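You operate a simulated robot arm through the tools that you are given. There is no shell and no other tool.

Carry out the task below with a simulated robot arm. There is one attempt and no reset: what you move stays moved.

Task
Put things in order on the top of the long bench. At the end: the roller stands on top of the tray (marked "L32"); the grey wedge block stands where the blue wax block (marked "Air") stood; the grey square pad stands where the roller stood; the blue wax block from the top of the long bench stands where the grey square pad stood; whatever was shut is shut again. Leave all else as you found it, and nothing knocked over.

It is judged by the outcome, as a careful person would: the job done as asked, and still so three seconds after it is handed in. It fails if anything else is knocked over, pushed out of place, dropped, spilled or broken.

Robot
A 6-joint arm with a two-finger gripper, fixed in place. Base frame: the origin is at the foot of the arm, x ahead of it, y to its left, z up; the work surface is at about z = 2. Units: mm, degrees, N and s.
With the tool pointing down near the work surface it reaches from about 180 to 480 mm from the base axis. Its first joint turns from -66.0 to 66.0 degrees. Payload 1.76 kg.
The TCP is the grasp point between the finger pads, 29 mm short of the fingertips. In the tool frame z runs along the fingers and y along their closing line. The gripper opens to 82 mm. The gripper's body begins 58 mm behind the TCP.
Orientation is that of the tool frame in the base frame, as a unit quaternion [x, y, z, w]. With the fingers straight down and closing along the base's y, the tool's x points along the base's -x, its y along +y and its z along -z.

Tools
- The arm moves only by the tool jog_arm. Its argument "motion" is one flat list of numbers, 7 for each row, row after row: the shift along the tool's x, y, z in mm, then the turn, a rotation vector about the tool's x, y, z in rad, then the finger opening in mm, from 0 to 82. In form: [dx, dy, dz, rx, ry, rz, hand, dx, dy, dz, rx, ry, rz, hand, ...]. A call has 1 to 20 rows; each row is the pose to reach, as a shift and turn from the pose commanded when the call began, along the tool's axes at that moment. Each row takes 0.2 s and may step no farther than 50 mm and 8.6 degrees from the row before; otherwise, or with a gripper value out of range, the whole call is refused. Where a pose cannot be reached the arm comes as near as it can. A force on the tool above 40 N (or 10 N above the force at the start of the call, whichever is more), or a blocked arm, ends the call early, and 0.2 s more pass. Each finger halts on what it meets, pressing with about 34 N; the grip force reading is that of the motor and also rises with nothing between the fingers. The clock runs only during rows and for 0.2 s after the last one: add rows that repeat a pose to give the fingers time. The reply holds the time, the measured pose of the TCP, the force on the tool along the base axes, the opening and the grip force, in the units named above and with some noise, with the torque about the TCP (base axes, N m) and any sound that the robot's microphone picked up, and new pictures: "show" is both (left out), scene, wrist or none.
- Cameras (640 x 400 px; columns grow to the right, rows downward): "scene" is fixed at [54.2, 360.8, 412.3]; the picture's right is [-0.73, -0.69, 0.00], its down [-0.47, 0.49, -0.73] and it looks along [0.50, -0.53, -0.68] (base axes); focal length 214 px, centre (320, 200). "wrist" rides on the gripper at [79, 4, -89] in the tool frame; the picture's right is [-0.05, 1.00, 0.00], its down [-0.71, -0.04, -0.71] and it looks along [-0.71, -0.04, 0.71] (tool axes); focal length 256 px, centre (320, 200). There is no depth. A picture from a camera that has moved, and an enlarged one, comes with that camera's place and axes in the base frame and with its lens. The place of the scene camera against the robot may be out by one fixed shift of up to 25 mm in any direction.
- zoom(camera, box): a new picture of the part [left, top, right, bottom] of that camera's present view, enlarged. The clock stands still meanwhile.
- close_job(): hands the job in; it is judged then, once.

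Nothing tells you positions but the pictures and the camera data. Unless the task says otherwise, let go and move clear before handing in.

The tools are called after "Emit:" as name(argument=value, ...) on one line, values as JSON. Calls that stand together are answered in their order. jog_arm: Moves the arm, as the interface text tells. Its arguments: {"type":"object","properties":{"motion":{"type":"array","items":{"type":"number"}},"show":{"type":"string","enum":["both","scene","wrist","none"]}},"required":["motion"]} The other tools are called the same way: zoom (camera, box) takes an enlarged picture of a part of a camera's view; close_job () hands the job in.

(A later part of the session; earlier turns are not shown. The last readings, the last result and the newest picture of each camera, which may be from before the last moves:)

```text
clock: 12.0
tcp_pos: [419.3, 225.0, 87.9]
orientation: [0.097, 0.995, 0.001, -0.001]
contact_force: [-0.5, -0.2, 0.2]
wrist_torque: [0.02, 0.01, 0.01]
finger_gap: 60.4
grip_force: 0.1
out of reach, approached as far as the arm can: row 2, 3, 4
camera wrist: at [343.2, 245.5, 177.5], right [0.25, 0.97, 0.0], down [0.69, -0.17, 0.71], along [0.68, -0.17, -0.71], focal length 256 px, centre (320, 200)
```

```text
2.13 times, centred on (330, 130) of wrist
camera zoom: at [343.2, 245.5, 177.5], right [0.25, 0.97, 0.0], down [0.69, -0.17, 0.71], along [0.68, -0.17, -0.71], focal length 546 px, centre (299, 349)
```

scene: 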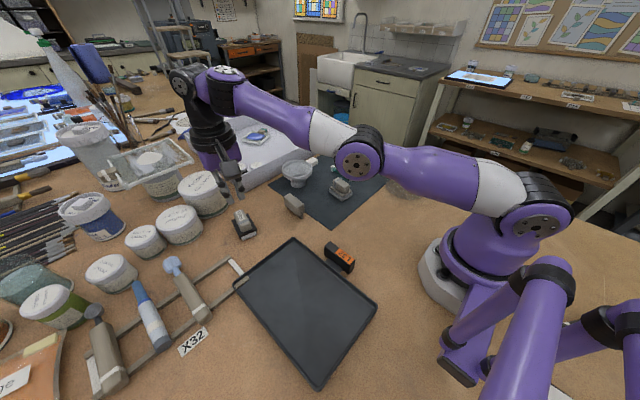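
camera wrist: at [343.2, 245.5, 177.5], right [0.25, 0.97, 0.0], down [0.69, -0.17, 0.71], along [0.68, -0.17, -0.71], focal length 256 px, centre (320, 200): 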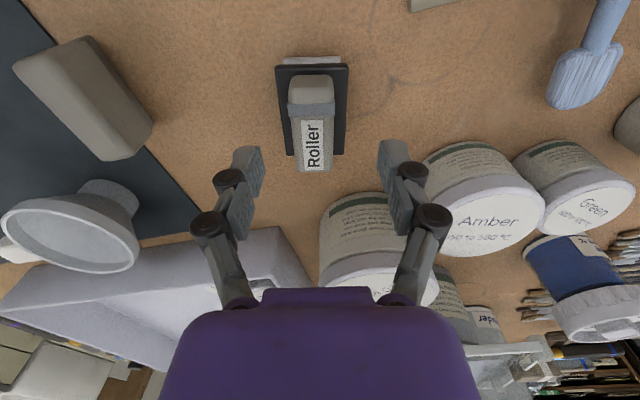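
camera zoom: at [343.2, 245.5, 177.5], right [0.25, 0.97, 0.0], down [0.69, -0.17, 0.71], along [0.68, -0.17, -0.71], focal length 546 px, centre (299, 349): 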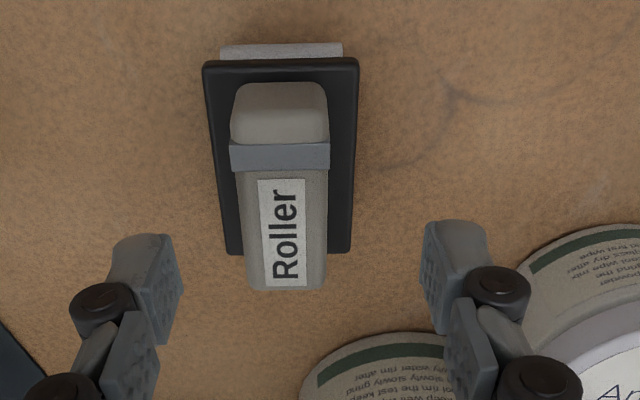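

I shift by about 3 mm to recentre on the handle and go down to z≈51, slightly lower than before.

Emit:
jog_arm(motion=[1, -3, 15, 0, 0, 0, 60, 1.5, -3, 30, 0, 0, 0, 60, 1.5, -3, 37, 0, 0, 0, 60, 1.5, -3, 37, 0, 0, 0, 60], show="wrist")

Emit:
zoom(camera="wrist", box=[180, 40, 480, 220])

Emit:
zoom(camera="scene", box=[200, 190, 290, 260])

```text
clock: 13.0
tcp_pos: [407.7, 218.3, 50.7]
orientation: [0.097, 0.995, 0.001, -0.001]
contact_force: [0.4, -0.4, -1.2]
wrist_torque: [-0.03, 0.02, 0.03]
finger_gap: 60.2
grip_force: 0.1
camera wrist: at [331.3, 237.4, 139.3], right [0.25, 0.97, 0.0], down [0.69, -0.17, 0.71], along [0.69, -0.17, -0.71], focal length 256 px, centre (320, 200)
```

wrist: 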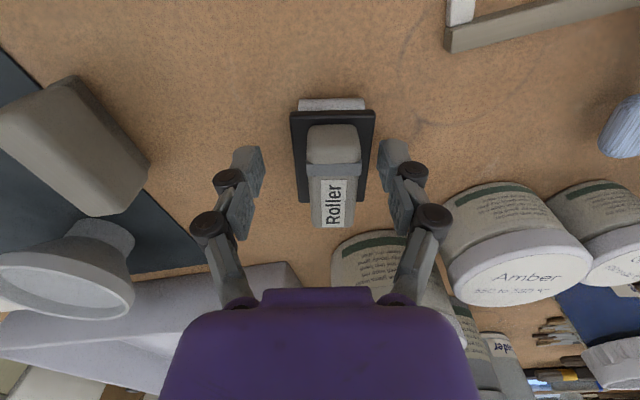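

```text
2.13 times, centred on (330, 130) of wrist
camera zoom: at [331.3, 237.4, 139.3], right [0.25, 0.97, 0.0], down [0.69, -0.17, 0.71], along [0.69, -0.17, -0.71], focal length 546 px, centre (299, 349)
```

zoom: 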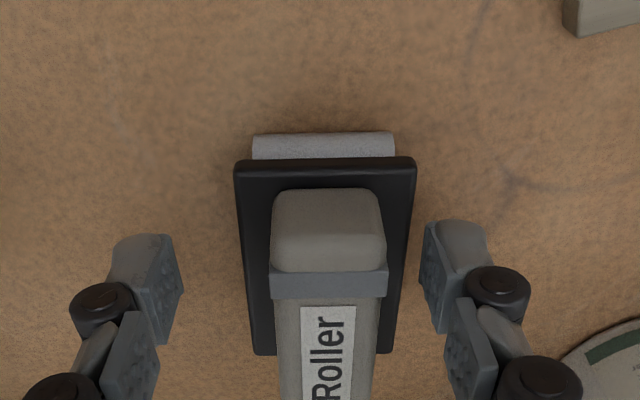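

```text
5.71 times, centred on (245, 225) of scene
camera zoom: at [54.2, 360.8, 412.3], right [-0.73, -0.69, 0.0], down [-0.47, 0.49, -0.73], along [0.5, -0.53, -0.68], focal length 1226 px, centre (749, 57)
```

zoom: 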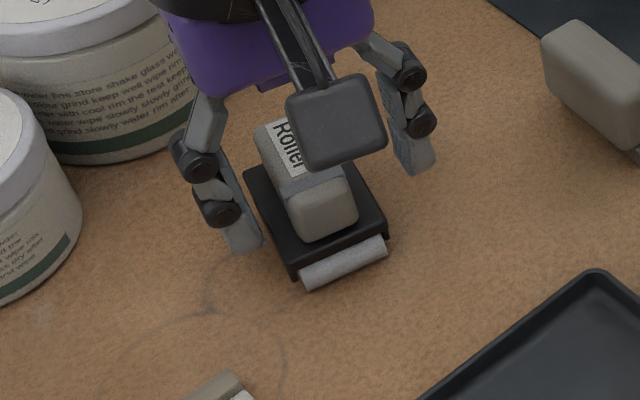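

The arm ended 10 mm short in x, so I shift to centre on the handle again before closing.

Emit:
jog_arm(motion=[-9, 5.5, 0, 0, 0, 0, 60, -9, 5.5, 0, 0, 0, 0, 60], show="wrist")

Emit:
zoom(camera="wrist", box=[180, 40, 480, 220])

```text
clock: 13.6
tcp_pos: [416.1, 221.1, 50.3]
orientation: [0.098, 0.995, 0.0, 0.001]
contact_force: [-0.3, 0.5, 0.3]
wrist_torque: [-0.03, 0.0, 0.03]
finger_gap: 60.0
grip_force: 0.1
camera wrist: at [341.3, 241.2, 139.1], right [0.25, 0.97, 0.0], down [0.69, -0.17, 0.71], along [0.69, -0.17, -0.71], focal length 256 px, centre (320, 200)
```

wrist: 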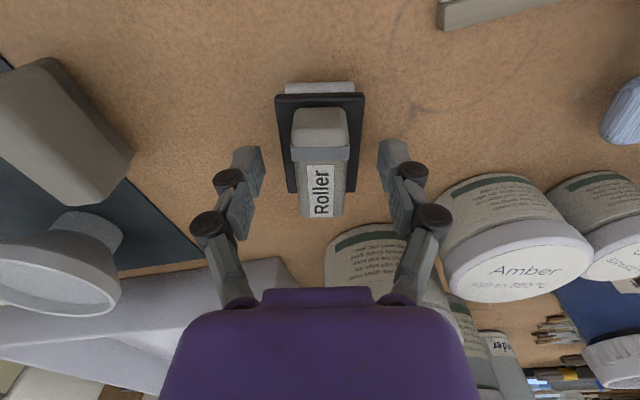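

```text
2.13 times, centred on (330, 130) of wrist
camera zoom: at [341.3, 241.2, 139.1], right [0.25, 0.97, 0.0], down [0.69, -0.17, 0.71], along [0.69, -0.17, -0.71], focal length 546 px, centre (299, 349)
```

zoom: 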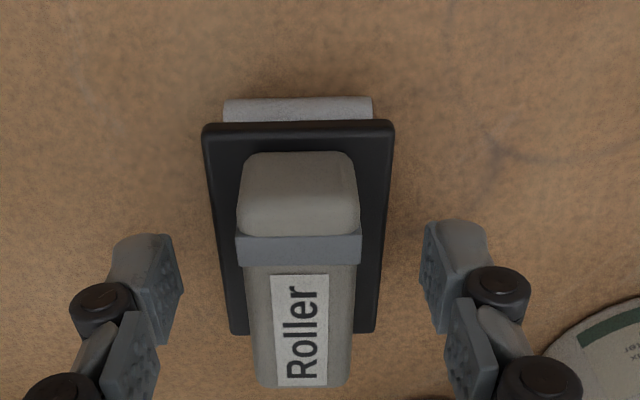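

Centred now. Closing, then reading the force before a tiny lift.

Emit:
jog_arm(motion=[0, 0, 0, 0, 0, 0, 40, 0, 0, 0, 0, 0, 0, 26, 0, 0, 0, 0, 0, 0, 0, 0, 0, 0, 0, 0, 0, 0, 0, 0, 0, 0, 0, 0, 0, 0, 0, 0, 0, 0, 0, 0], show="none")

Emit:
zoom(camera="wrist", box=[220, 60, 420, 220])

```text
clock: 14.3
tcp_pos: [419.6, 222.4, 55.0]
orientation: [0.099, 0.995, 0.002, 0.005]
contact_force: [0.2, -0.6, 5.4]
wrist_torque: [-0.11, 0.16, -0.04]
finger_gap: 23.4
grip_force: 33.7
stopped in row 3: the force on the tool passed its limit at 45 N (the readings are from after the stop); the commanded pose is now the measured one
```

```text
2.50 times, centred on (320, 140) of wrist
camera zoom: at [342.4, 241.6, 143.0], right [0.25, 0.97, 0.01], down [0.68, -0.18, 0.71], along [0.69, -0.17, -0.7], focal length 640 px, centre (320, 350)
```

zoom: 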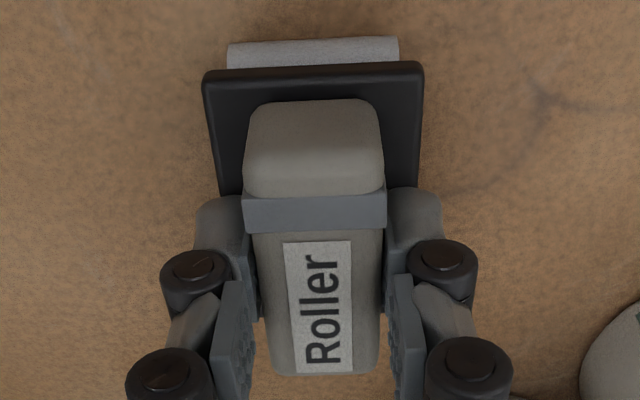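

The fingertips touched the plate while closing and the arm eased up to z=55; now it holds the handle at 23.4 mm. I try a very slow small lift and check the grip.

Emit:
jog_arm(motion=[0, 0, -1, 0, 0, 0, 0, 0, 0, -2, 0, 0, 0, 0, 0, 0, -3, 0, 0, 0, 0, 0, 0, -4, 0, 0, 0, 0, 0, 0, -4, 0, 0, 0, 0], show="none")

Emit:
zoom(camera="wrist", box=[220, 60, 420, 220])

Emit:
zoom(camera="scene", box=[200, 190, 290, 260])

```text
clock: 15.5
tcp_pos: [419.3, 221.5, 58.7]
orientation: [0.099, 0.995, 0.003, 0.006]
contact_force: [0.3, 0.0, -1.1]
wrist_torque: [0.0, -0.03, 0.02]
finger_gap: 23.3
grip_force: 33.9
```

```text
2.50 times, centred on (320, 140) of wrist
camera zoom: at [342.6, 241.5, 147.1], right [0.25, 0.97, 0.01], down [0.68, -0.18, 0.71], along [0.69, -0.17, -0.7], focal length 640 px, centre (320, 350)
```

zoom: 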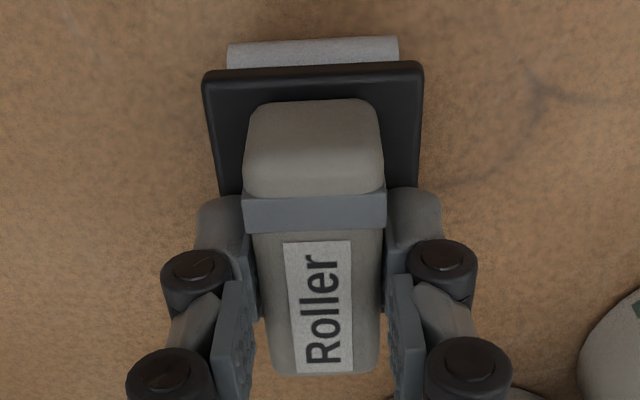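

```text
5.71 times, centred on (245, 225) of scene
camera zoom: at [54.2, 360.8, 412.3], right [-0.73, -0.69, 0.0], down [-0.47, 0.49, -0.73], along [0.5, -0.53, -0.68], focal length 1226 px, centre (749, 57)
```

zoom: 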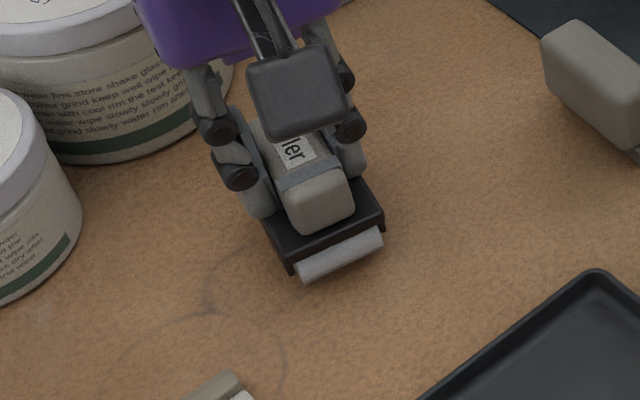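

The roller is lifted with a firm grip (weight about 1 N). I continue lifting slowly while drawing inward to stay in reach.

Emit:
jog_arm(motion=[0, 0, -4, 0, 0, 0, 0, 1, 0, -9, 0, 0, 0, 0, 3, 0, -15, 0, 0, 0, 0, 6, 0, -22, 0, 0, 0, 0, 10, 0, -30, 0, 0, 0, 0, 15, 0, -38, 0, 0, 0, 0, 20, 0, -46, 0, 0, 0, 0, 26, 0, -54, 0, 0, 0, 0, 32, 0, -61, 0, 0, 0, 0, 38, 0, -66, 0, 0, 0, 0, 42, 0, -68, 0, 0, 0, 0], show="both")

```text
clock: 17.9
tcp_pos: [377.8, 228.5, 125.8]
orientation: [0.099, 0.995, 0.003, 0.004]
contact_force: [-0.6, -0.2, -2.3]
wrist_torque: [-0.01, 0.02, 0.03]
finger_gap: 23.2
grip_force: 33.6
camera wrist: at [300.6, 249.2, 213.5], right [0.25, 0.97, 0.01], down [0.68, -0.18, 0.71], along [0.69, -0.17, -0.7], focal length 256 px, centre (320, 200)
```

scene: 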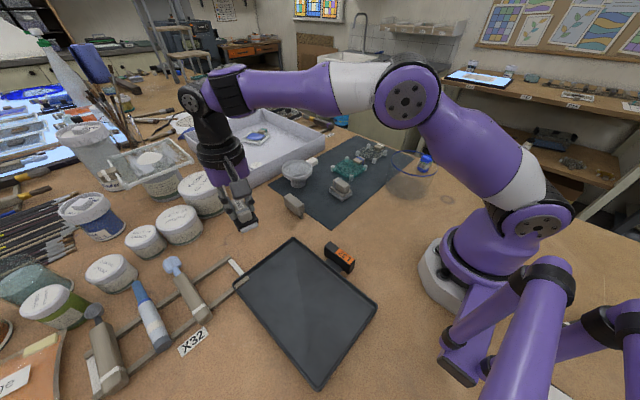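
wrist: 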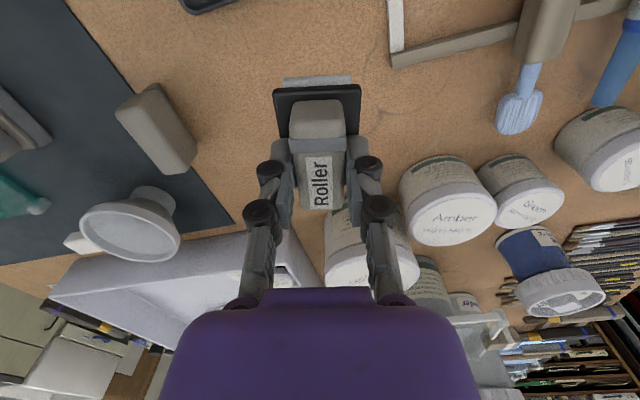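

The roller is held well. I carry it over to above the tray at about (215,243), turning it to line up with the tray.

Emit:
jog_arm(motion=[10, -1, 0, 0.001, 0.001, -0.015, 0, 28, -3, 0, 0.002, 0.002, -0.035, 0, 48, -5.3, 0, 0.003, 0.003, -0.06, 0, 68, -7.5, 0, 0.004, 0.004, -0.085, 0, 88, -9.7, 0, 0.005, 0.005, -0.11, 0, 108, -12, 0, 0.006, 0.006, -0.135, 0, 128, -14, 0, 0.007, 0.007, -0.16, 0, 146, -16, 0, 0.007, 0.007, -0.18, 0, 157, -17.3, 0, 0.007, 0.007, -0.195, 0, 162.5, -17.9, 0, 0.007, 0.007, -0.2, 0, 162.5, -17.9, 0, 0.007, 0.007, -0.2, 0], show="both")

```text
clock: 20.3
tcp_pos: [214.7, 244.2, 122.9]
orientation: [-0.001, 1.0, -0.001, 0.0]
contact_force: [-0.8, 0.9, -1.9]
wrist_torque: [-0.03, -0.01, 0.02]
finger_gap: 23.3
grip_force: 34.2
camera wrist: at [136.2, 248.7, 212.2], right [0.05, 1.0, 0.0], down [0.71, -0.03, 0.71], along [0.71, -0.04, -0.71], focal length 256 px, centre (320, 200)
```

scene: 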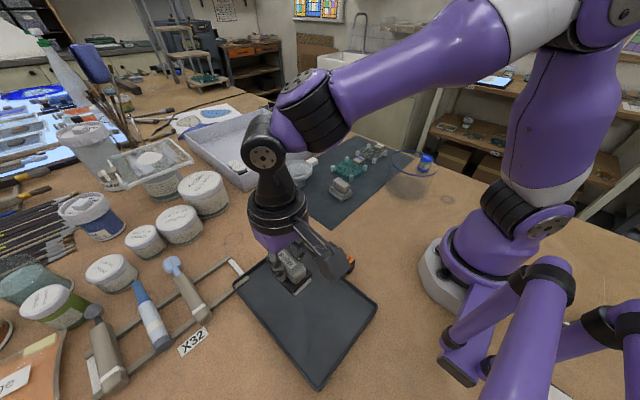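
wrist: 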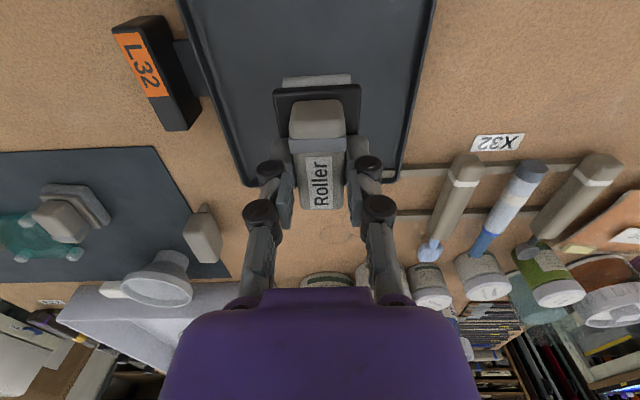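

Roller is centred above the tray. I lower it to just above the tray floor first.

Emit:
jog_arm(motion=[0, 0, 8, 0, 0, 0, 0, 0, 0, 20, 0, 0, 0, 0, 0, 0, 32, 0, 0, 0, 0, 0, 0, 44, 0, 0, 0, 0, 0, 0, 52, 0, 0, 0, 0, 0, 0, 57, 0, 0, 0, 0, 0, 0, 59, 0, 0, 0, 0, 0, 0, 59, 0, 0, 0, 0], show="both")

Emit:
zoom(camera="scene", box=[220, 220, 390, 340])

```text
clock: 22.1
tcp_pos: [216.2, 244.4, 64.6]
orientation: [-0.002, 1.0, -0.001, 0.001]
contact_force: [-0.4, 0.4, -2.1]
wrist_torque: [0.01, 0.01, -0.02]
finger_gap: 23.4
grip_force: 34.1
camera wrist: at [136.3, 249.2, 153.7], right [0.05, 1.0, 0.0], down [0.71, -0.03, 0.71], along [0.71, -0.04, -0.71], focal length 256 px, centre (320, 200)
```

scene: 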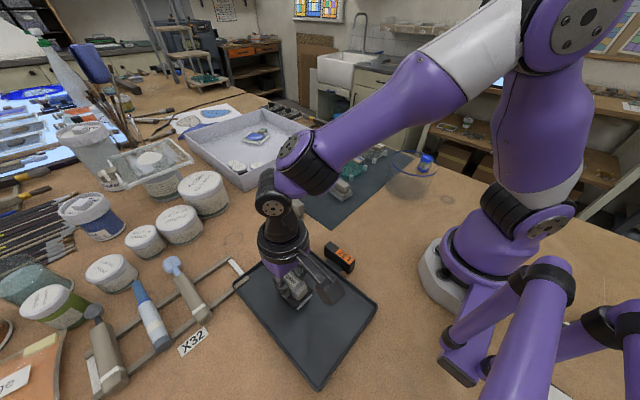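
wrist: 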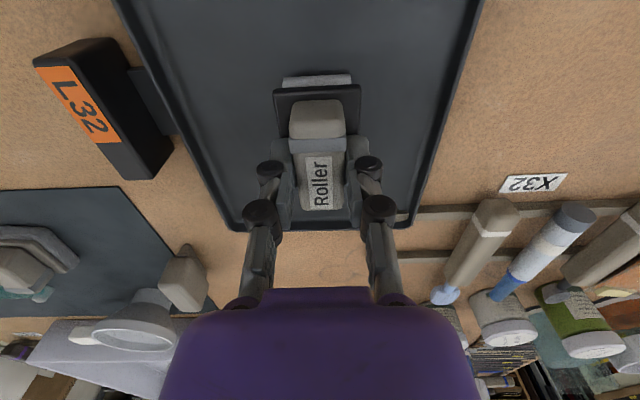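

```text
3.33 times, centred on (305, 280) of scene
camera zoom: at [54.2, 360.8, 412.3], right [-0.73, -0.69, 0.0], down [-0.47, 0.49, -0.73], along [0.5, -0.53, -0.68], focal length 715 px, centre (370, -67)
```

zoom: 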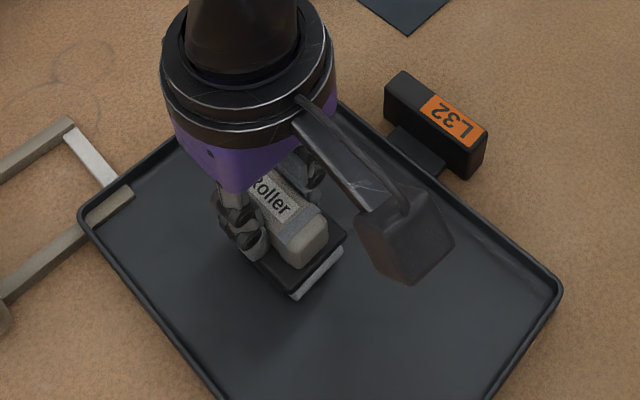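

Now easing down in small steps, checking force.

Emit:
jog_arm(motion=[0, 0, 1, 0, 0, 0, 0, 0, 0, 2, 0, 0, 0, 0, 0, 0, 3, 0, 0, 0, 0, 0, 0, 3, 0, 0, 0, 0], show="none")

Emit:
jog_arm(motion=[0, 0, 1, 0, 0, 0, 0, 0, 0, 2, 0, 0, 0, 0, 0, 0, 2, 0, 0, 0, 0], show="none")

```text
clock: 23.1
tcp_pos: [214.6, 244.1, 61.8]
orientation: [-0.001, 1.0, -0.002, 0.001]
contact_force: [-0.5, 1.4, -0.8]
wrist_torque: [0.0, 0.03, -0.02]
finger_gap: 23.2
grip_force: 34.0
```

```text
clock: 23.9
tcp_pos: [214.4, 245.2, 60.0]
orientation: [-0.002, 1.0, 0.0, 0.001]
contact_force: [0.3, -0.1, -2.5]
wrist_torque: [0.02, 0.0, -0.03]
finger_gap: 23.5
grip_force: 34.1
```

Emit:
jog_arm(motion=[0, 0, 1, 0, 0, 0, 0, 0, 0, 1, 0, 0, 0, 0], show="none")

Emit:
jog_arm(motion=[0, 0, 1, 0, 0, 0, 0, 0, 0, 1, 0, 0, 0, 0], show="none")

Emit:
zoom(camera="scene", box=[260, 250, 340, 310])

```text
clock: 24.5
tcp_pos: [214.8, 244.7, 60.4]
orientation: [-0.002, 1.0, 0.0, 0.001]
contact_force: [0.3, -1.4, 12.3]
wrist_torque: [0.21, 0.45, 0.03]
finger_gap: 23.5
grip_force: 34.2
```

```text
clock: 25.0
tcp_pos: [215.0, 245.0, 60.4]
orientation: [-0.002, 1.0, -0.001, 0.002]
contact_force: [0.0, -1.6, 7.1]
wrist_torque: [0.01, 0.3, 0.06]
finger_gap: 23.3
grip_force: 34.5
stopped in row 2: the force on the tool passed its limit at 42 N (the readings are from after the stop); the commanded pose is now the measured one
```

```text
6.67 times, centred on (300, 280) of scene
camera zoom: at [54.2, 360.8, 412.3], right [-0.73, -0.69, 0.0], down [-0.47, 0.49, -0.73], along [0.5, -0.53, -0.68], focal length 1430 px, centre (453, -333)
```

zoom: 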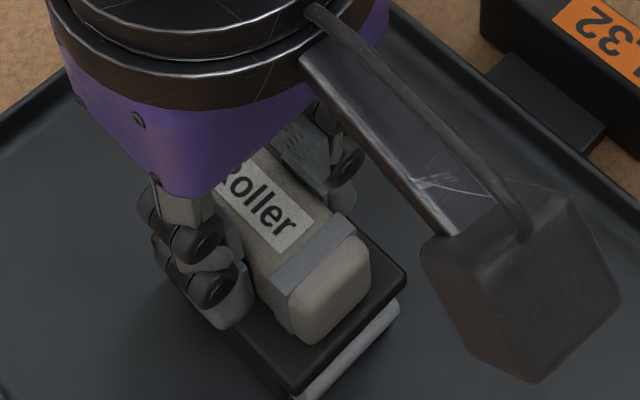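

Contact with the tray floor is made. I open the fingers gently and rise.

Emit:
jog_arm(motion=[0, 0, 0, 0, 0, 0, 24, 0, 0, 0, 0, 0, 0, 28, 0, 0, 0, 0, 0, 0, 40, 0, 0, 0, 0, 0, 0, 60, 0, 0, 0, 0, 0, 0, 70, 0, 0, -10, 0, 0, 0, 70, 0, 0, -30, 0, 0, 0, 70, 0, 0, -55, 0, 0, 0, 70, 0, 0, -80, 0, 0, 0, 70, 0, 0, -80, 0, 0, 0, 70], show="both")

Emit:
zoom(camera="scene", box=[220, 220, 390, 340])

```text
clock: 27.2
tcp_pos: [215.8, 243.9, 139.8]
orientation: [-0.002, 1.0, -0.001, 0.002]
contact_force: [0.1, 0.9, 0.1]
wrist_torque: [0.01, 0.02, -0.02]
finger_gap: 70.1
grip_force: 0.0
camera wrist: at [136.9, 248.6, 229.7], right [0.05, 1.0, 0.0], down [0.7, -0.04, 0.71], along [0.71, -0.04, -0.71], focal length 256 px, centre (320, 200)
```

scene: 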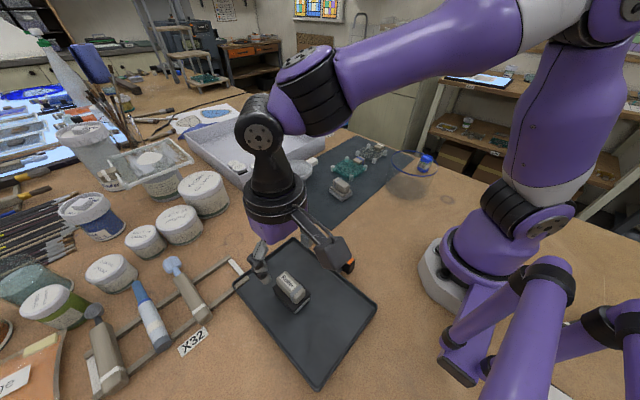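
wrist: 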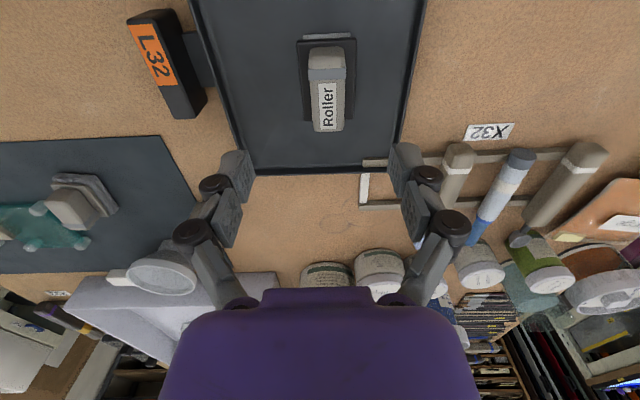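

```text
3.33 times, centred on (305, 280) of scene
camera zoom: at [54.2, 360.8, 412.3], right [-0.73, -0.69, 0.0], down [-0.47, 0.49, -0.73], along [0.5, -0.53, -0.68], focal length 715 px, centre (370, -67)
```

zoom: 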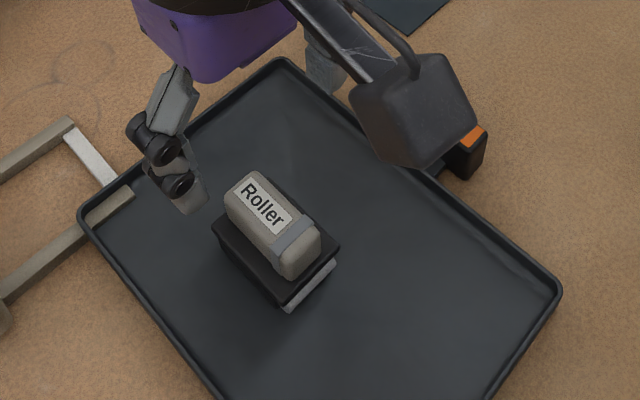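

The roller stands upright in the tray. Now I move over to the pad to view it closely.

Emit:
jog_arm(motion=[-10, -25, -10, 0, 0, 0, 82, -25, -60, -20, 0, 0, 0.01, 82, -40, -98, -20, -0.001, 0.002, 0.02, 82, -55, -136, -20, -0.001, 0.003, 0.04, 82, -70, -174, -20, -0.002, 0.004, 0.06, 82, -85, -212, -20, -0.002, 0.004, 0.08, 82, -97, -248, -10, -0.002, 0.004, 0.09, 82, -105, -275, 0, -0.002, 0.004, 0.1, 82, -110, -284, 10, -0.002, 0.004, 0.1, 82, -110, -284, 10, -0.002, 0.004, 0.1, 82], show="both")

Emit:
zoom(camera="wrist", box=[220, 20, 420, 180])

Emit:
zoom(camera="scene", box=[220, 220, 390, 340])

```text
clock: 29.4
tcp_pos: [326.8, -38.3, 129.4]
orientation: [0.048, 0.999, 0.0, -0.001]
contact_force: [-0.8, 0.3, 0.3]
wrist_torque: [0.03, 0.02, -0.03]
finger_gap: 81.9
grip_force: 0.0
camera wrist: at [248.7, -26.2, 219.5], right [0.15, 0.99, 0.0], down [0.7, -0.11, 0.71], along [0.7, -0.1, -0.71], focal length 256 px, centre (320, 200)
```

scene: 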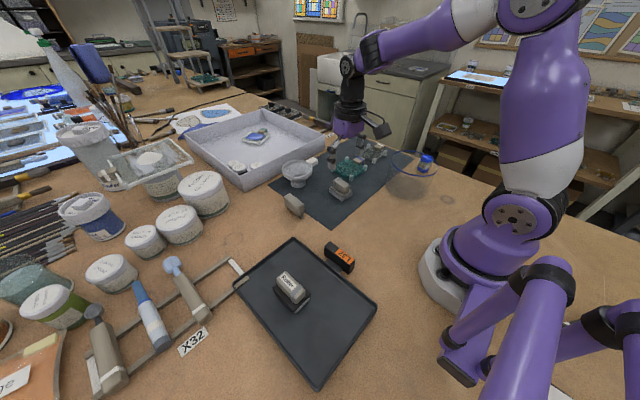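
wrist: 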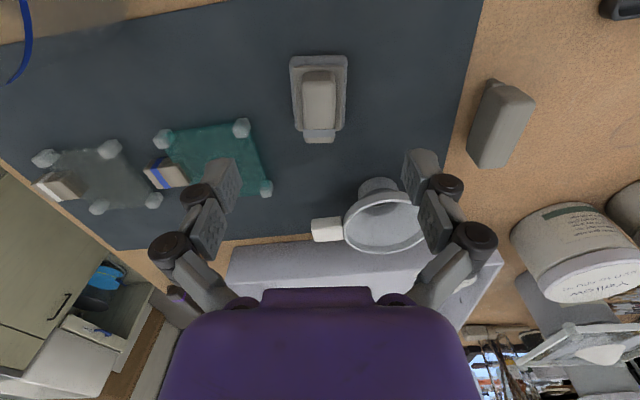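

```text
2.50 times, centred on (320, 100) of wrist
camera zoom: at [248.7, -26.2, 219.5], right [0.15, 0.99, 0.0], down [0.7, -0.11, 0.71], along [0.7, -0.1, -0.71], focal length 640 px, centre (320, 450)
```

zoom: 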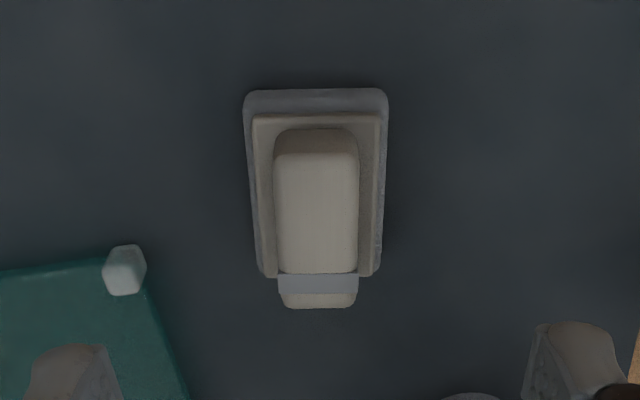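

```text
3.33 times, centred on (305, 280) of scene
camera zoom: at [54.2, 360.8, 412.3], right [-0.73, -0.69, 0.0], down [-0.47, 0.49, -0.73], along [0.5, -0.53, -0.68], focal length 715 px, centre (370, -67)
```

zoom: 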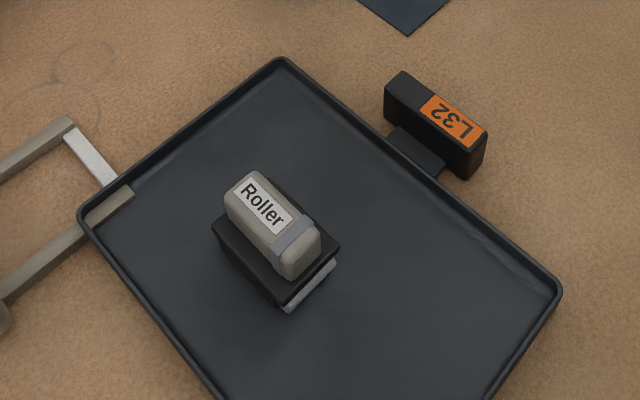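

The pad is centred near (336.5,-39.7), yaw about -7.5°, handle top near z 44, base roughly 57×43 mm. I go down partway with the fingers at 56 mm opening and check alignment.

Emit:
jog_arm(motion=[-5, 0, 15, 0, 0, 0.015, 70, -9.8, -0.5, 35, 0, 0, 0.03, 56, -9.8, -0.5, 50, 0, 0, 0.035, 56, -9.8, -0.5, 50, 0, 0, 0.035, 56], show="wrist")

Emit:
zoom(camera="wrist", box=[180, 40, 480, 220])

Emit:
zoom(camera="scene", box=[300, 130, 400, 215])

```text
clock: 30.4
tcp_pos: [335.8, -40.9, 79.0]
orientation: [0.067, 0.998, 0.001, -0.001]
contact_force: [0.4, 0.2, -0.1]
wrist_torque: [0.04, 0.01, 0.01]
finger_gap: 56.0
grip_force: 0.0
camera wrist: at [258.9, -26.3, 168.9], right [0.18, 0.98, 0.0], down [0.7, -0.13, 0.71], along [0.69, -0.13, -0.71], focal length 256 px, centre (320, 200)
```

wrist: 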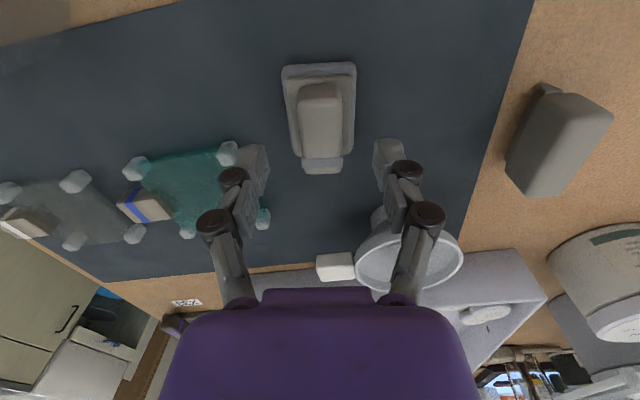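

```text
2.13 times, centred on (330, 130) of wrist
camera zoom: at [258.9, -26.3, 168.9], right [0.18, 0.98, 0.0], down [0.7, -0.13, 0.71], along [0.69, -0.13, -0.71], focal length 546 px, centre (299, 349)
```

zoom: 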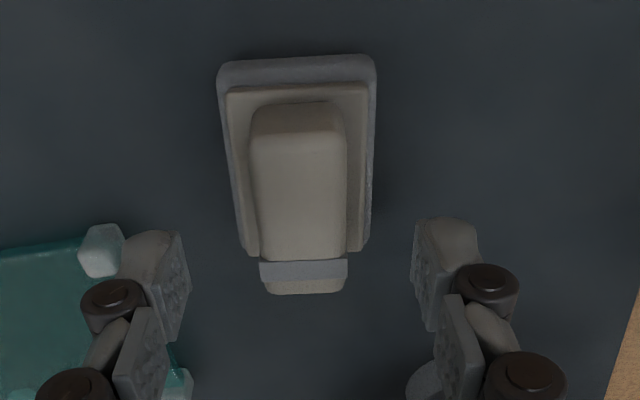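

```text
4.71 times, centred on (350, 172) of scene
camera zoom: at [54.2, 360.8, 412.3], right [-0.73, -0.69, 0.0], down [-0.47, 0.49, -0.73], along [0.5, -0.53, -0.68], focal length 1009 px, centre (179, 329)
```

zoom: 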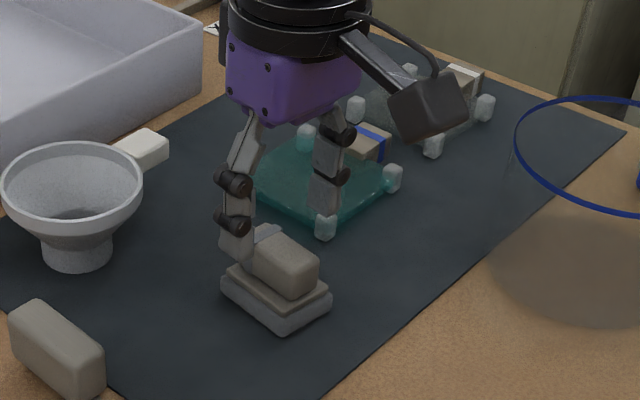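

Alignment looks good. I descend to z≈54 and close slowly.

Emit:
jog_arm(motion=[0, 0, 12, 0, 0, 0, 56, 0, 0, 22, 0, 0, 0, 56, 0, 0, 25, 0, 0, 0, 56, 0, 0, 25, 0, 0, 0, 40, 0, 0, 25, 0, 0, 0, 28, 0, 0, 25, 0, 0, 0, 15, 0, 0, 25, 0, 0, 0, 0, 0, 0, 25, 0, 0, 0, 0], show="none")

Emit:
zoom(camera="wrist", box=[180, 40, 480, 220])

Emit:
zoom(camera="scene", box=[300, 130, 400, 215])

```text
clock: 32.2
tcp_pos: [336.8, -40.4, 55.4]
orientation: [0.066, 0.998, 0.002, 0.0]
contact_force: [0.2, 0.7, 1.6]
wrist_torque: [0.01, -0.04, -0.01]
finger_gap: 22.9
grip_force: 33.6
```

```text
2.13 times, centred on (330, 130) of wrist
camera zoom: at [258.9, -25.7, 143.8], right [0.18, 0.98, 0.0], down [0.7, -0.13, 0.71], along [0.69, -0.13, -0.71], focal length 546 px, centre (299, 349)
```

zoom: 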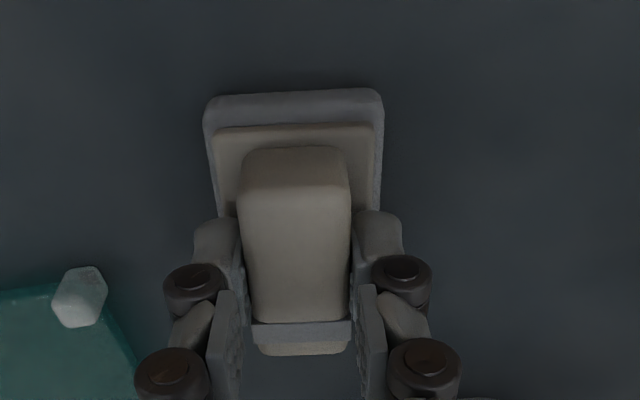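

```text
4.71 times, centred on (350, 172) of scene
camera zoom: at [54.2, 360.8, 412.3], right [-0.73, -0.69, 0.0], down [-0.47, 0.49, -0.73], along [0.5, -0.53, -0.68], focal length 1009 px, centre (179, 329)
```

zoom: 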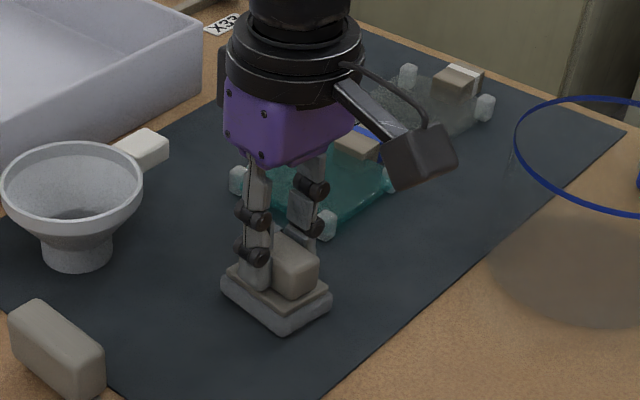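

Gripped at 22.9 mm. Slow small lift to verify.

Emit:
jog_arm(motion=[0, 0, -1, 0, 0, 0, 0, 0, 0, -2, 0, 0, 0, 0, 0, 0, -4, 0, 0, 0, 0, 0, 0, -6, 0, 0, 0, 0, 0, 0, -9, 0, 0, 0, 0, 0, 0, -9, 0, 0, 0, 0], show="none")

Emit:
zoom(camera="wrist", box=[180, 40, 480, 220])

Emit:
zoom(camera="scene", box=[300, 130, 400, 215])

```text
clock: 33.6
tcp_pos: [333.9, -40.0, 64.0]
orientation: [0.065, 0.998, 0.001, 0.0]
contact_force: [0.1, -1.5, -0.9]
wrist_torque: [-0.04, -0.02, -0.01]
finger_gap: 23.0
grip_force: 34.3
```

```text
2.13 times, centred on (330, 130) of wrist
camera zoom: at [258.1, -25.5, 152.6], right [0.18, 0.98, 0.0], down [0.7, -0.13, 0.71], along [0.69, -0.13, -0.71], focal length 546 px, centre (299, 349)
```

zoom: 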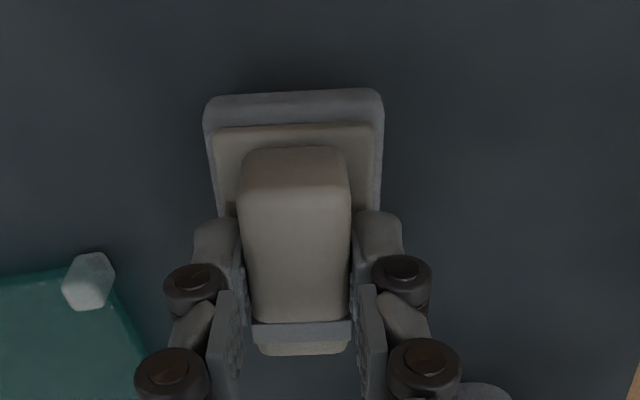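

```text
4.71 times, centred on (350, 172) of scene
camera zoom: at [54.2, 360.8, 412.3], right [-0.73, -0.69, 0.0], down [-0.47, 0.49, -0.73], along [0.5, -0.53, -0.68], focal length 1009 px, centre (179, 329)
```

zoom: 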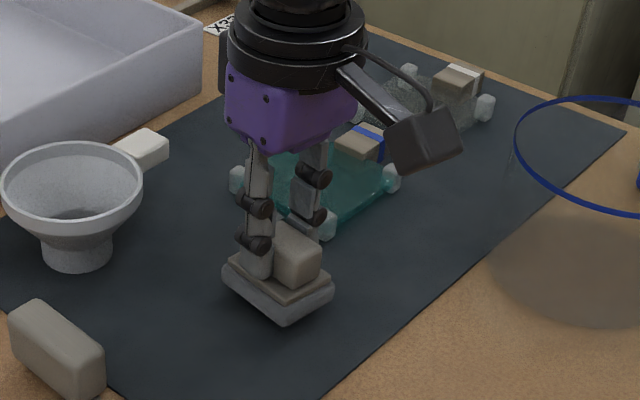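

Holding well. I lift on to z≈140, then carry it towards the roller's old spot.

Emit:
jog_arm(motion=[0, 0, -5, 0, 0, 0, 0, 0, 0, -12, 0, 0, 0, 0, 0, 0, -20, 0, 0, 0, 0, 0, 0, -30, 0, 0, 0, 0, 0, 0, -40, 0, 0, 0, 0, 0, 0, -50, 0, 0, 0, 0, 0, 0, -60, 0, 0, 0, 0, 0, 0, -68, 0, 0, 0, 0, 0, 0, -74, 0, 0, 0, 0, 0, 0, -76, 0, 0, 0, 0], show="both")

```text
clock: 35.8
tcp_pos: [335.7, -39.8, 141.2]
orientation: [0.067, 0.998, 0.001, -0.001]
contact_force: [-0.4, -0.2, -1.2]
wrist_torque: [-0.03, -0.01, -0.02]
finger_gap: 23.0
grip_force: 34.0
camera wrist: at [258.4, -25.8, 229.4], right [0.18, 0.98, 0.0], down [0.7, -0.13, 0.71], along [0.69, -0.13, -0.71], focal length 256 px, centre (320, 200)
```

scene: 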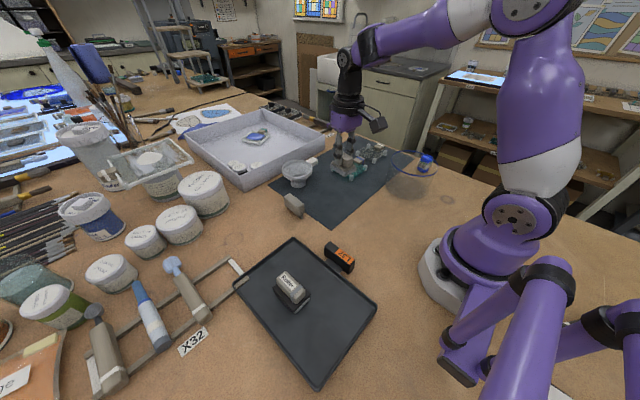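
wrist: 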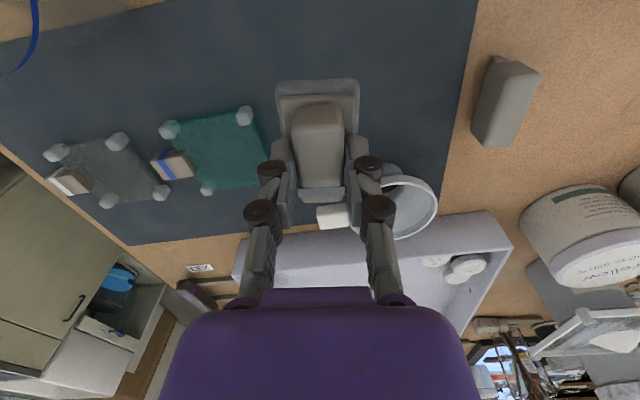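

Emit:
jog_arm(motion=[-0.3, 8, 0, 0, 0, 0, 0, -1, 24, 0, 0, 0, 0.005, 0, -1.6, 46, 0, 0, 0, 0.01, 0, -2.3, 68, 0, 0, 0, 0.015, 0, -3.1, 90, 0, 0, 0, 0.02, 0, -3.9, 113, 0, 0, 0, 0.025, 0, -4.6, 136, 0, 0, 0, 0.03, 0, -5.4, 159, 0, 0, 0, 0.035, 0, -6.2, 182, 0, 0, 0, 0.04, 0, -7, 204, 0, 0, 0, 0.045, 0, -7.7, 225, 0, 0, 0, 0.05, 0, -8.4, 244, 2, 0, 0, 0.055, 0, -8.9, 258, 4, 0, 0, 0.06, 0, -9.1, 265.4, 5, 0, 0, 0.063, 0, -9.1, 265.4, 5, 0, 0, 0.063, 0], show="both")

```text
clock: 39.0
tcp_pos: [379.7, 220.9, 134.2]
orientation: [0.098, 0.995, 0.001, -0.001]
contact_force: [-0.2, -0.4, -0.5]
wrist_torque: [-0.01, 0.03, 0.03]
finger_gap: 23.1
grip_force: 33.5
camera wrist: at [303.9, 240.7, 222.6], right [0.25, 0.97, 0.0], down [0.69, -0.17, 0.71], along [0.68, -0.17, -0.71], focal length 256 px, centre (320, 200)
```

scene: 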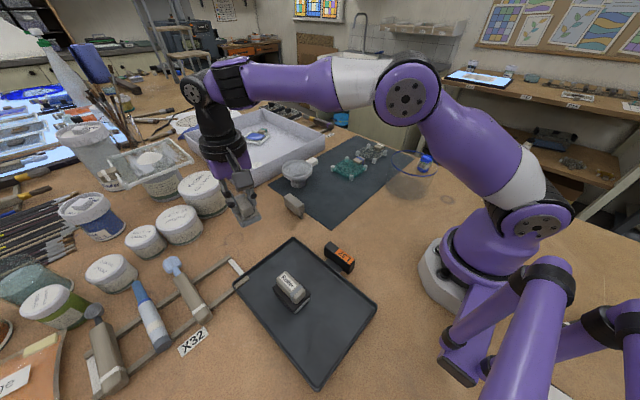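
wrist: 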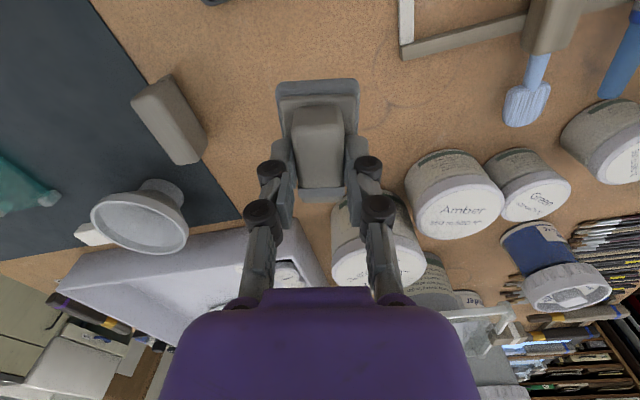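

Now down and outwards to the old roller spot.

Emit:
jog_arm(motion=[-3, 0.5, 8, 0, 0, 0, 0, -8, 1.5, 18, 0, 0, 0, 0, -14, 2.6, 29, 0, 0, 0, 0, -21, 3.9, 40, 0, 0, 0, 0, -28, 5.2, 50, 0, 0, 0, 0, -33, 6.1, 58, 0, 0, 0, 0, -36, 6.7, 63, 0, 0, 0, 0, -36.2, 6.7, 66, 0, 0, 0, 0, -36.2, 6.7, 66, 0, 0, 0, 0], show="both")

Emit:
zoom(camera="wrist", box=[180, 40, 480, 220])

Emit:
zoom(camera="scene", box=[200, 190, 290, 260])

```text
clock: 41.0
tcp_pos: [416.8, 220.3, 69.0]
orientation: [0.098, 0.995, 0.001, -0.001]
contact_force: [0.6, -0.1, -0.3]
wrist_torque: [-0.02, 0.04, 0.01]
finger_gap: 22.6
grip_force: 33.2
camera wrist: at [340.6, 240.3, 157.9], right [0.25, 0.97, 0.0], down [0.69, -0.17, 0.71], along [0.68, -0.17, -0.71], focal length 256 px, centre (320, 200)
```

scene: 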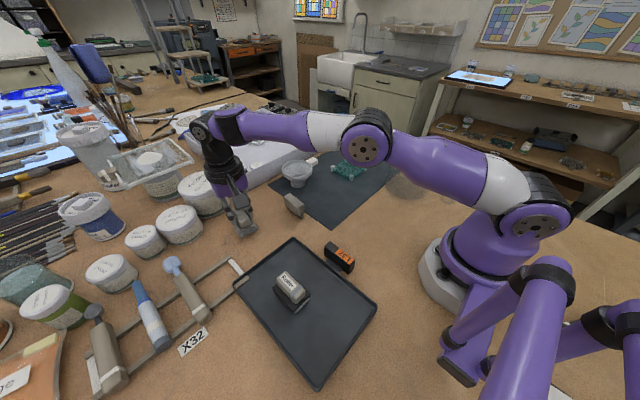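
wrist: 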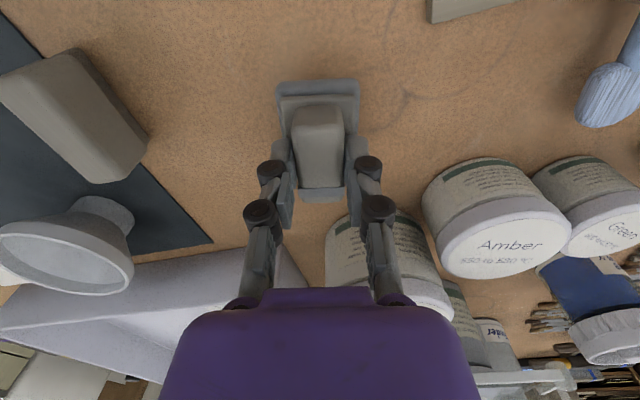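

```text
2.13 times, centred on (330, 130) of wrist
camera zoom: at [340.6, 240.3, 157.9], right [0.25, 0.97, 0.0], down [0.69, -0.17, 0.71], along [0.68, -0.17, -0.71], focal length 546 px, centre (299, 349)
```

zoom: 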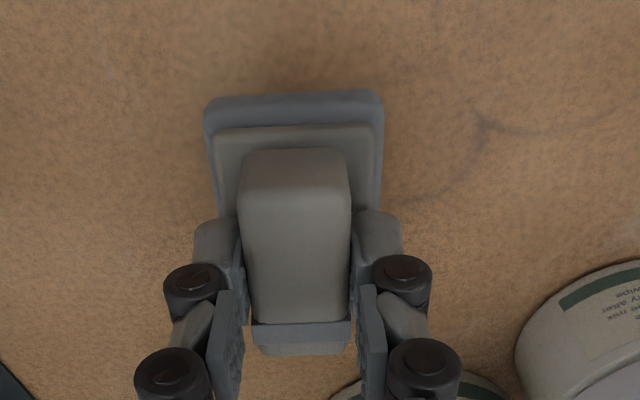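

```text
5.71 times, centred on (245, 225) of scene
camera zoom: at [54.2, 360.8, 412.3], right [-0.73, -0.69, 0.0], down [-0.47, 0.49, -0.73], along [0.5, -0.53, -0.68], focal length 1226 px, centre (749, 57)
```

zoom: 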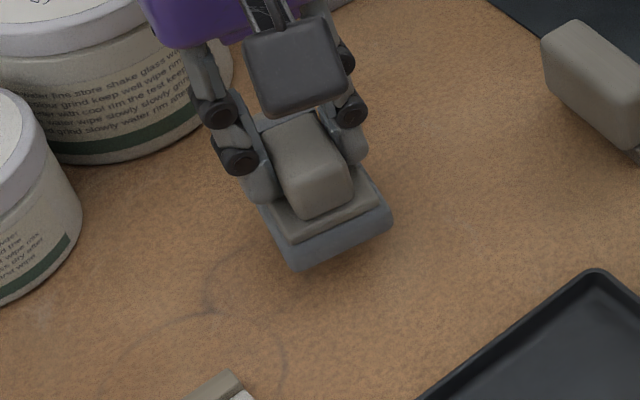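

Position is right over the spot. Lowering in small steps to the bench.

Emit:
jog_arm(motion=[0, 0, 4, 0, 0, 0, 0, 0, 0, 8, 0, 0, 0, 0, 0, 0, 11, 0, 0, 0, 0, 0, 0, 13, 0, 0, 0, 0, 0, 0, 13, 0, 0, 0, 0], show="none")

Emit:
jog_arm(motion=[0, 0, 1, 0, 0, 0, 0, 0, 0, 1, 0, 0, 0, 0], show="none")

Emit:
jog_arm(motion=[0, 0, 1, 0, 0, 0, 0, 0, 0, 1, 0, 0, 0, 0], show="none")

```text
clock: 42.2
tcp_pos: [416.3, 222.2, 54.9]
orientation: [0.098, 0.995, 0.001, -0.001]
contact_force: [-0.9, 0.4, -0.2]
wrist_torque: [0.01, -0.01, -0.04]
finger_gap: 23.1
grip_force: 34.0
```

```text
clock: 42.8
tcp_pos: [417.2, 221.4, 54.4]
orientation: [0.097, 0.995, 0.0, -0.001]
contact_force: [0.0, 0.3, -0.8]
wrist_torque: [-0.03, 0.04, 0.01]
finger_gap: 22.9
grip_force: 33.3
```

```text
clock: 43.4
tcp_pos: [415.7, 220.7, 53.7]
orientation: [0.098, 0.995, 0.001, 0.0]
contact_force: [-0.7, 0.0, 0.0]
wrist_torque: [0.02, -0.01, 0.0]
finger_gap: 22.8
grip_force: 33.8
```

Emit:
jog_arm(motion=[0, 0, 1, 0, 0, 0, 0, 0, 0, 1, 0, 0, 0, 0], show="none")

Emit:
zoom(camera="scene", box=[200, 190, 290, 260])

```text
clock: 44.0
tcp_pos: [416.6, 220.6, 52.6]
orientation: [0.098, 0.995, 0.001, -0.001]
contact_force: [0.1, -0.6, -0.3]
wrist_torque: [0.01, 0.02, -0.01]
finger_gap: 22.8
grip_force: 34.0
```

```text
5.71 times, centred on (245, 225) of scene
camera zoom: at [54.2, 360.8, 412.3], right [-0.73, -0.69, 0.0], down [-0.47, 0.49, -0.73], along [0.5, -0.53, -0.68], focal length 1226 px, centre (749, 57)
```

zoom: 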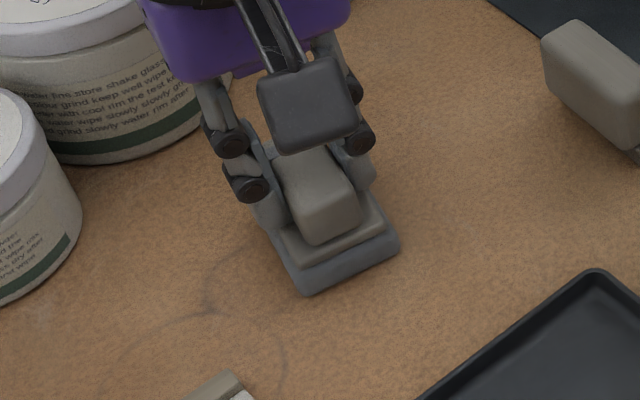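

Emit:
jog_arm(motion=[0, 0, 0.7, 0, 0, 0, 0, 0, 0, 0.7, 0, 0, 0, 0], show="none")

Emit:
jog_arm(motion=[0, 0, 0.7, 0, 0, 0, 0, 0, 0, 0.7, 0, 0, 0, 0], show="none")

Emit:
zoom(camera="scene", box=[200, 190, 290, 260])

```text
clock: 44.6
tcp_pos: [417.2, 222.0, 51.4]
orientation: [0.098, 0.995, 0.001, -0.001]
contact_force: [-1.6, -0.1, 2.9]
wrist_torque: [-0.05, 0.05, -0.02]
finger_gap: 23.1
grip_force: 34.4
```

```text
clock: 45.2
tcp_pos: [415.7, 220.7, 51.4]
orientation: [0.098, 0.995, 0.001, 0.0]
contact_force: [2.7, 0.9, 12.2]
wrist_torque: [0.03, 0.11, -0.03]
finger_gap: 22.7
grip_force: 33.8
```

```text
5.71 times, centred on (245, 225) of scene
camera zoom: at [54.2, 360.8, 412.3], right [-0.73, -0.69, 0.0], down [-0.47, 0.49, -0.73], along [0.5, -0.53, -0.68], focal length 1226 px, centre (749, 57)
```

zoom: 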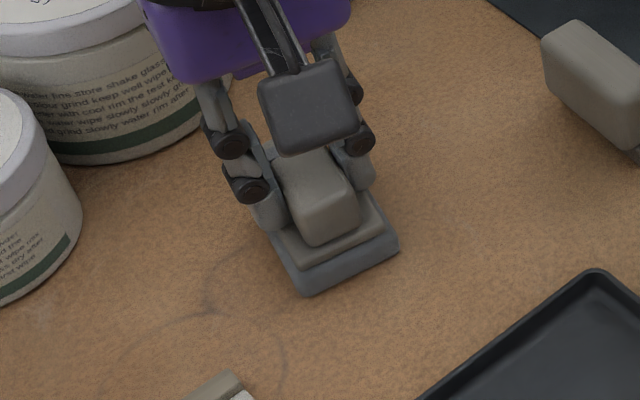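

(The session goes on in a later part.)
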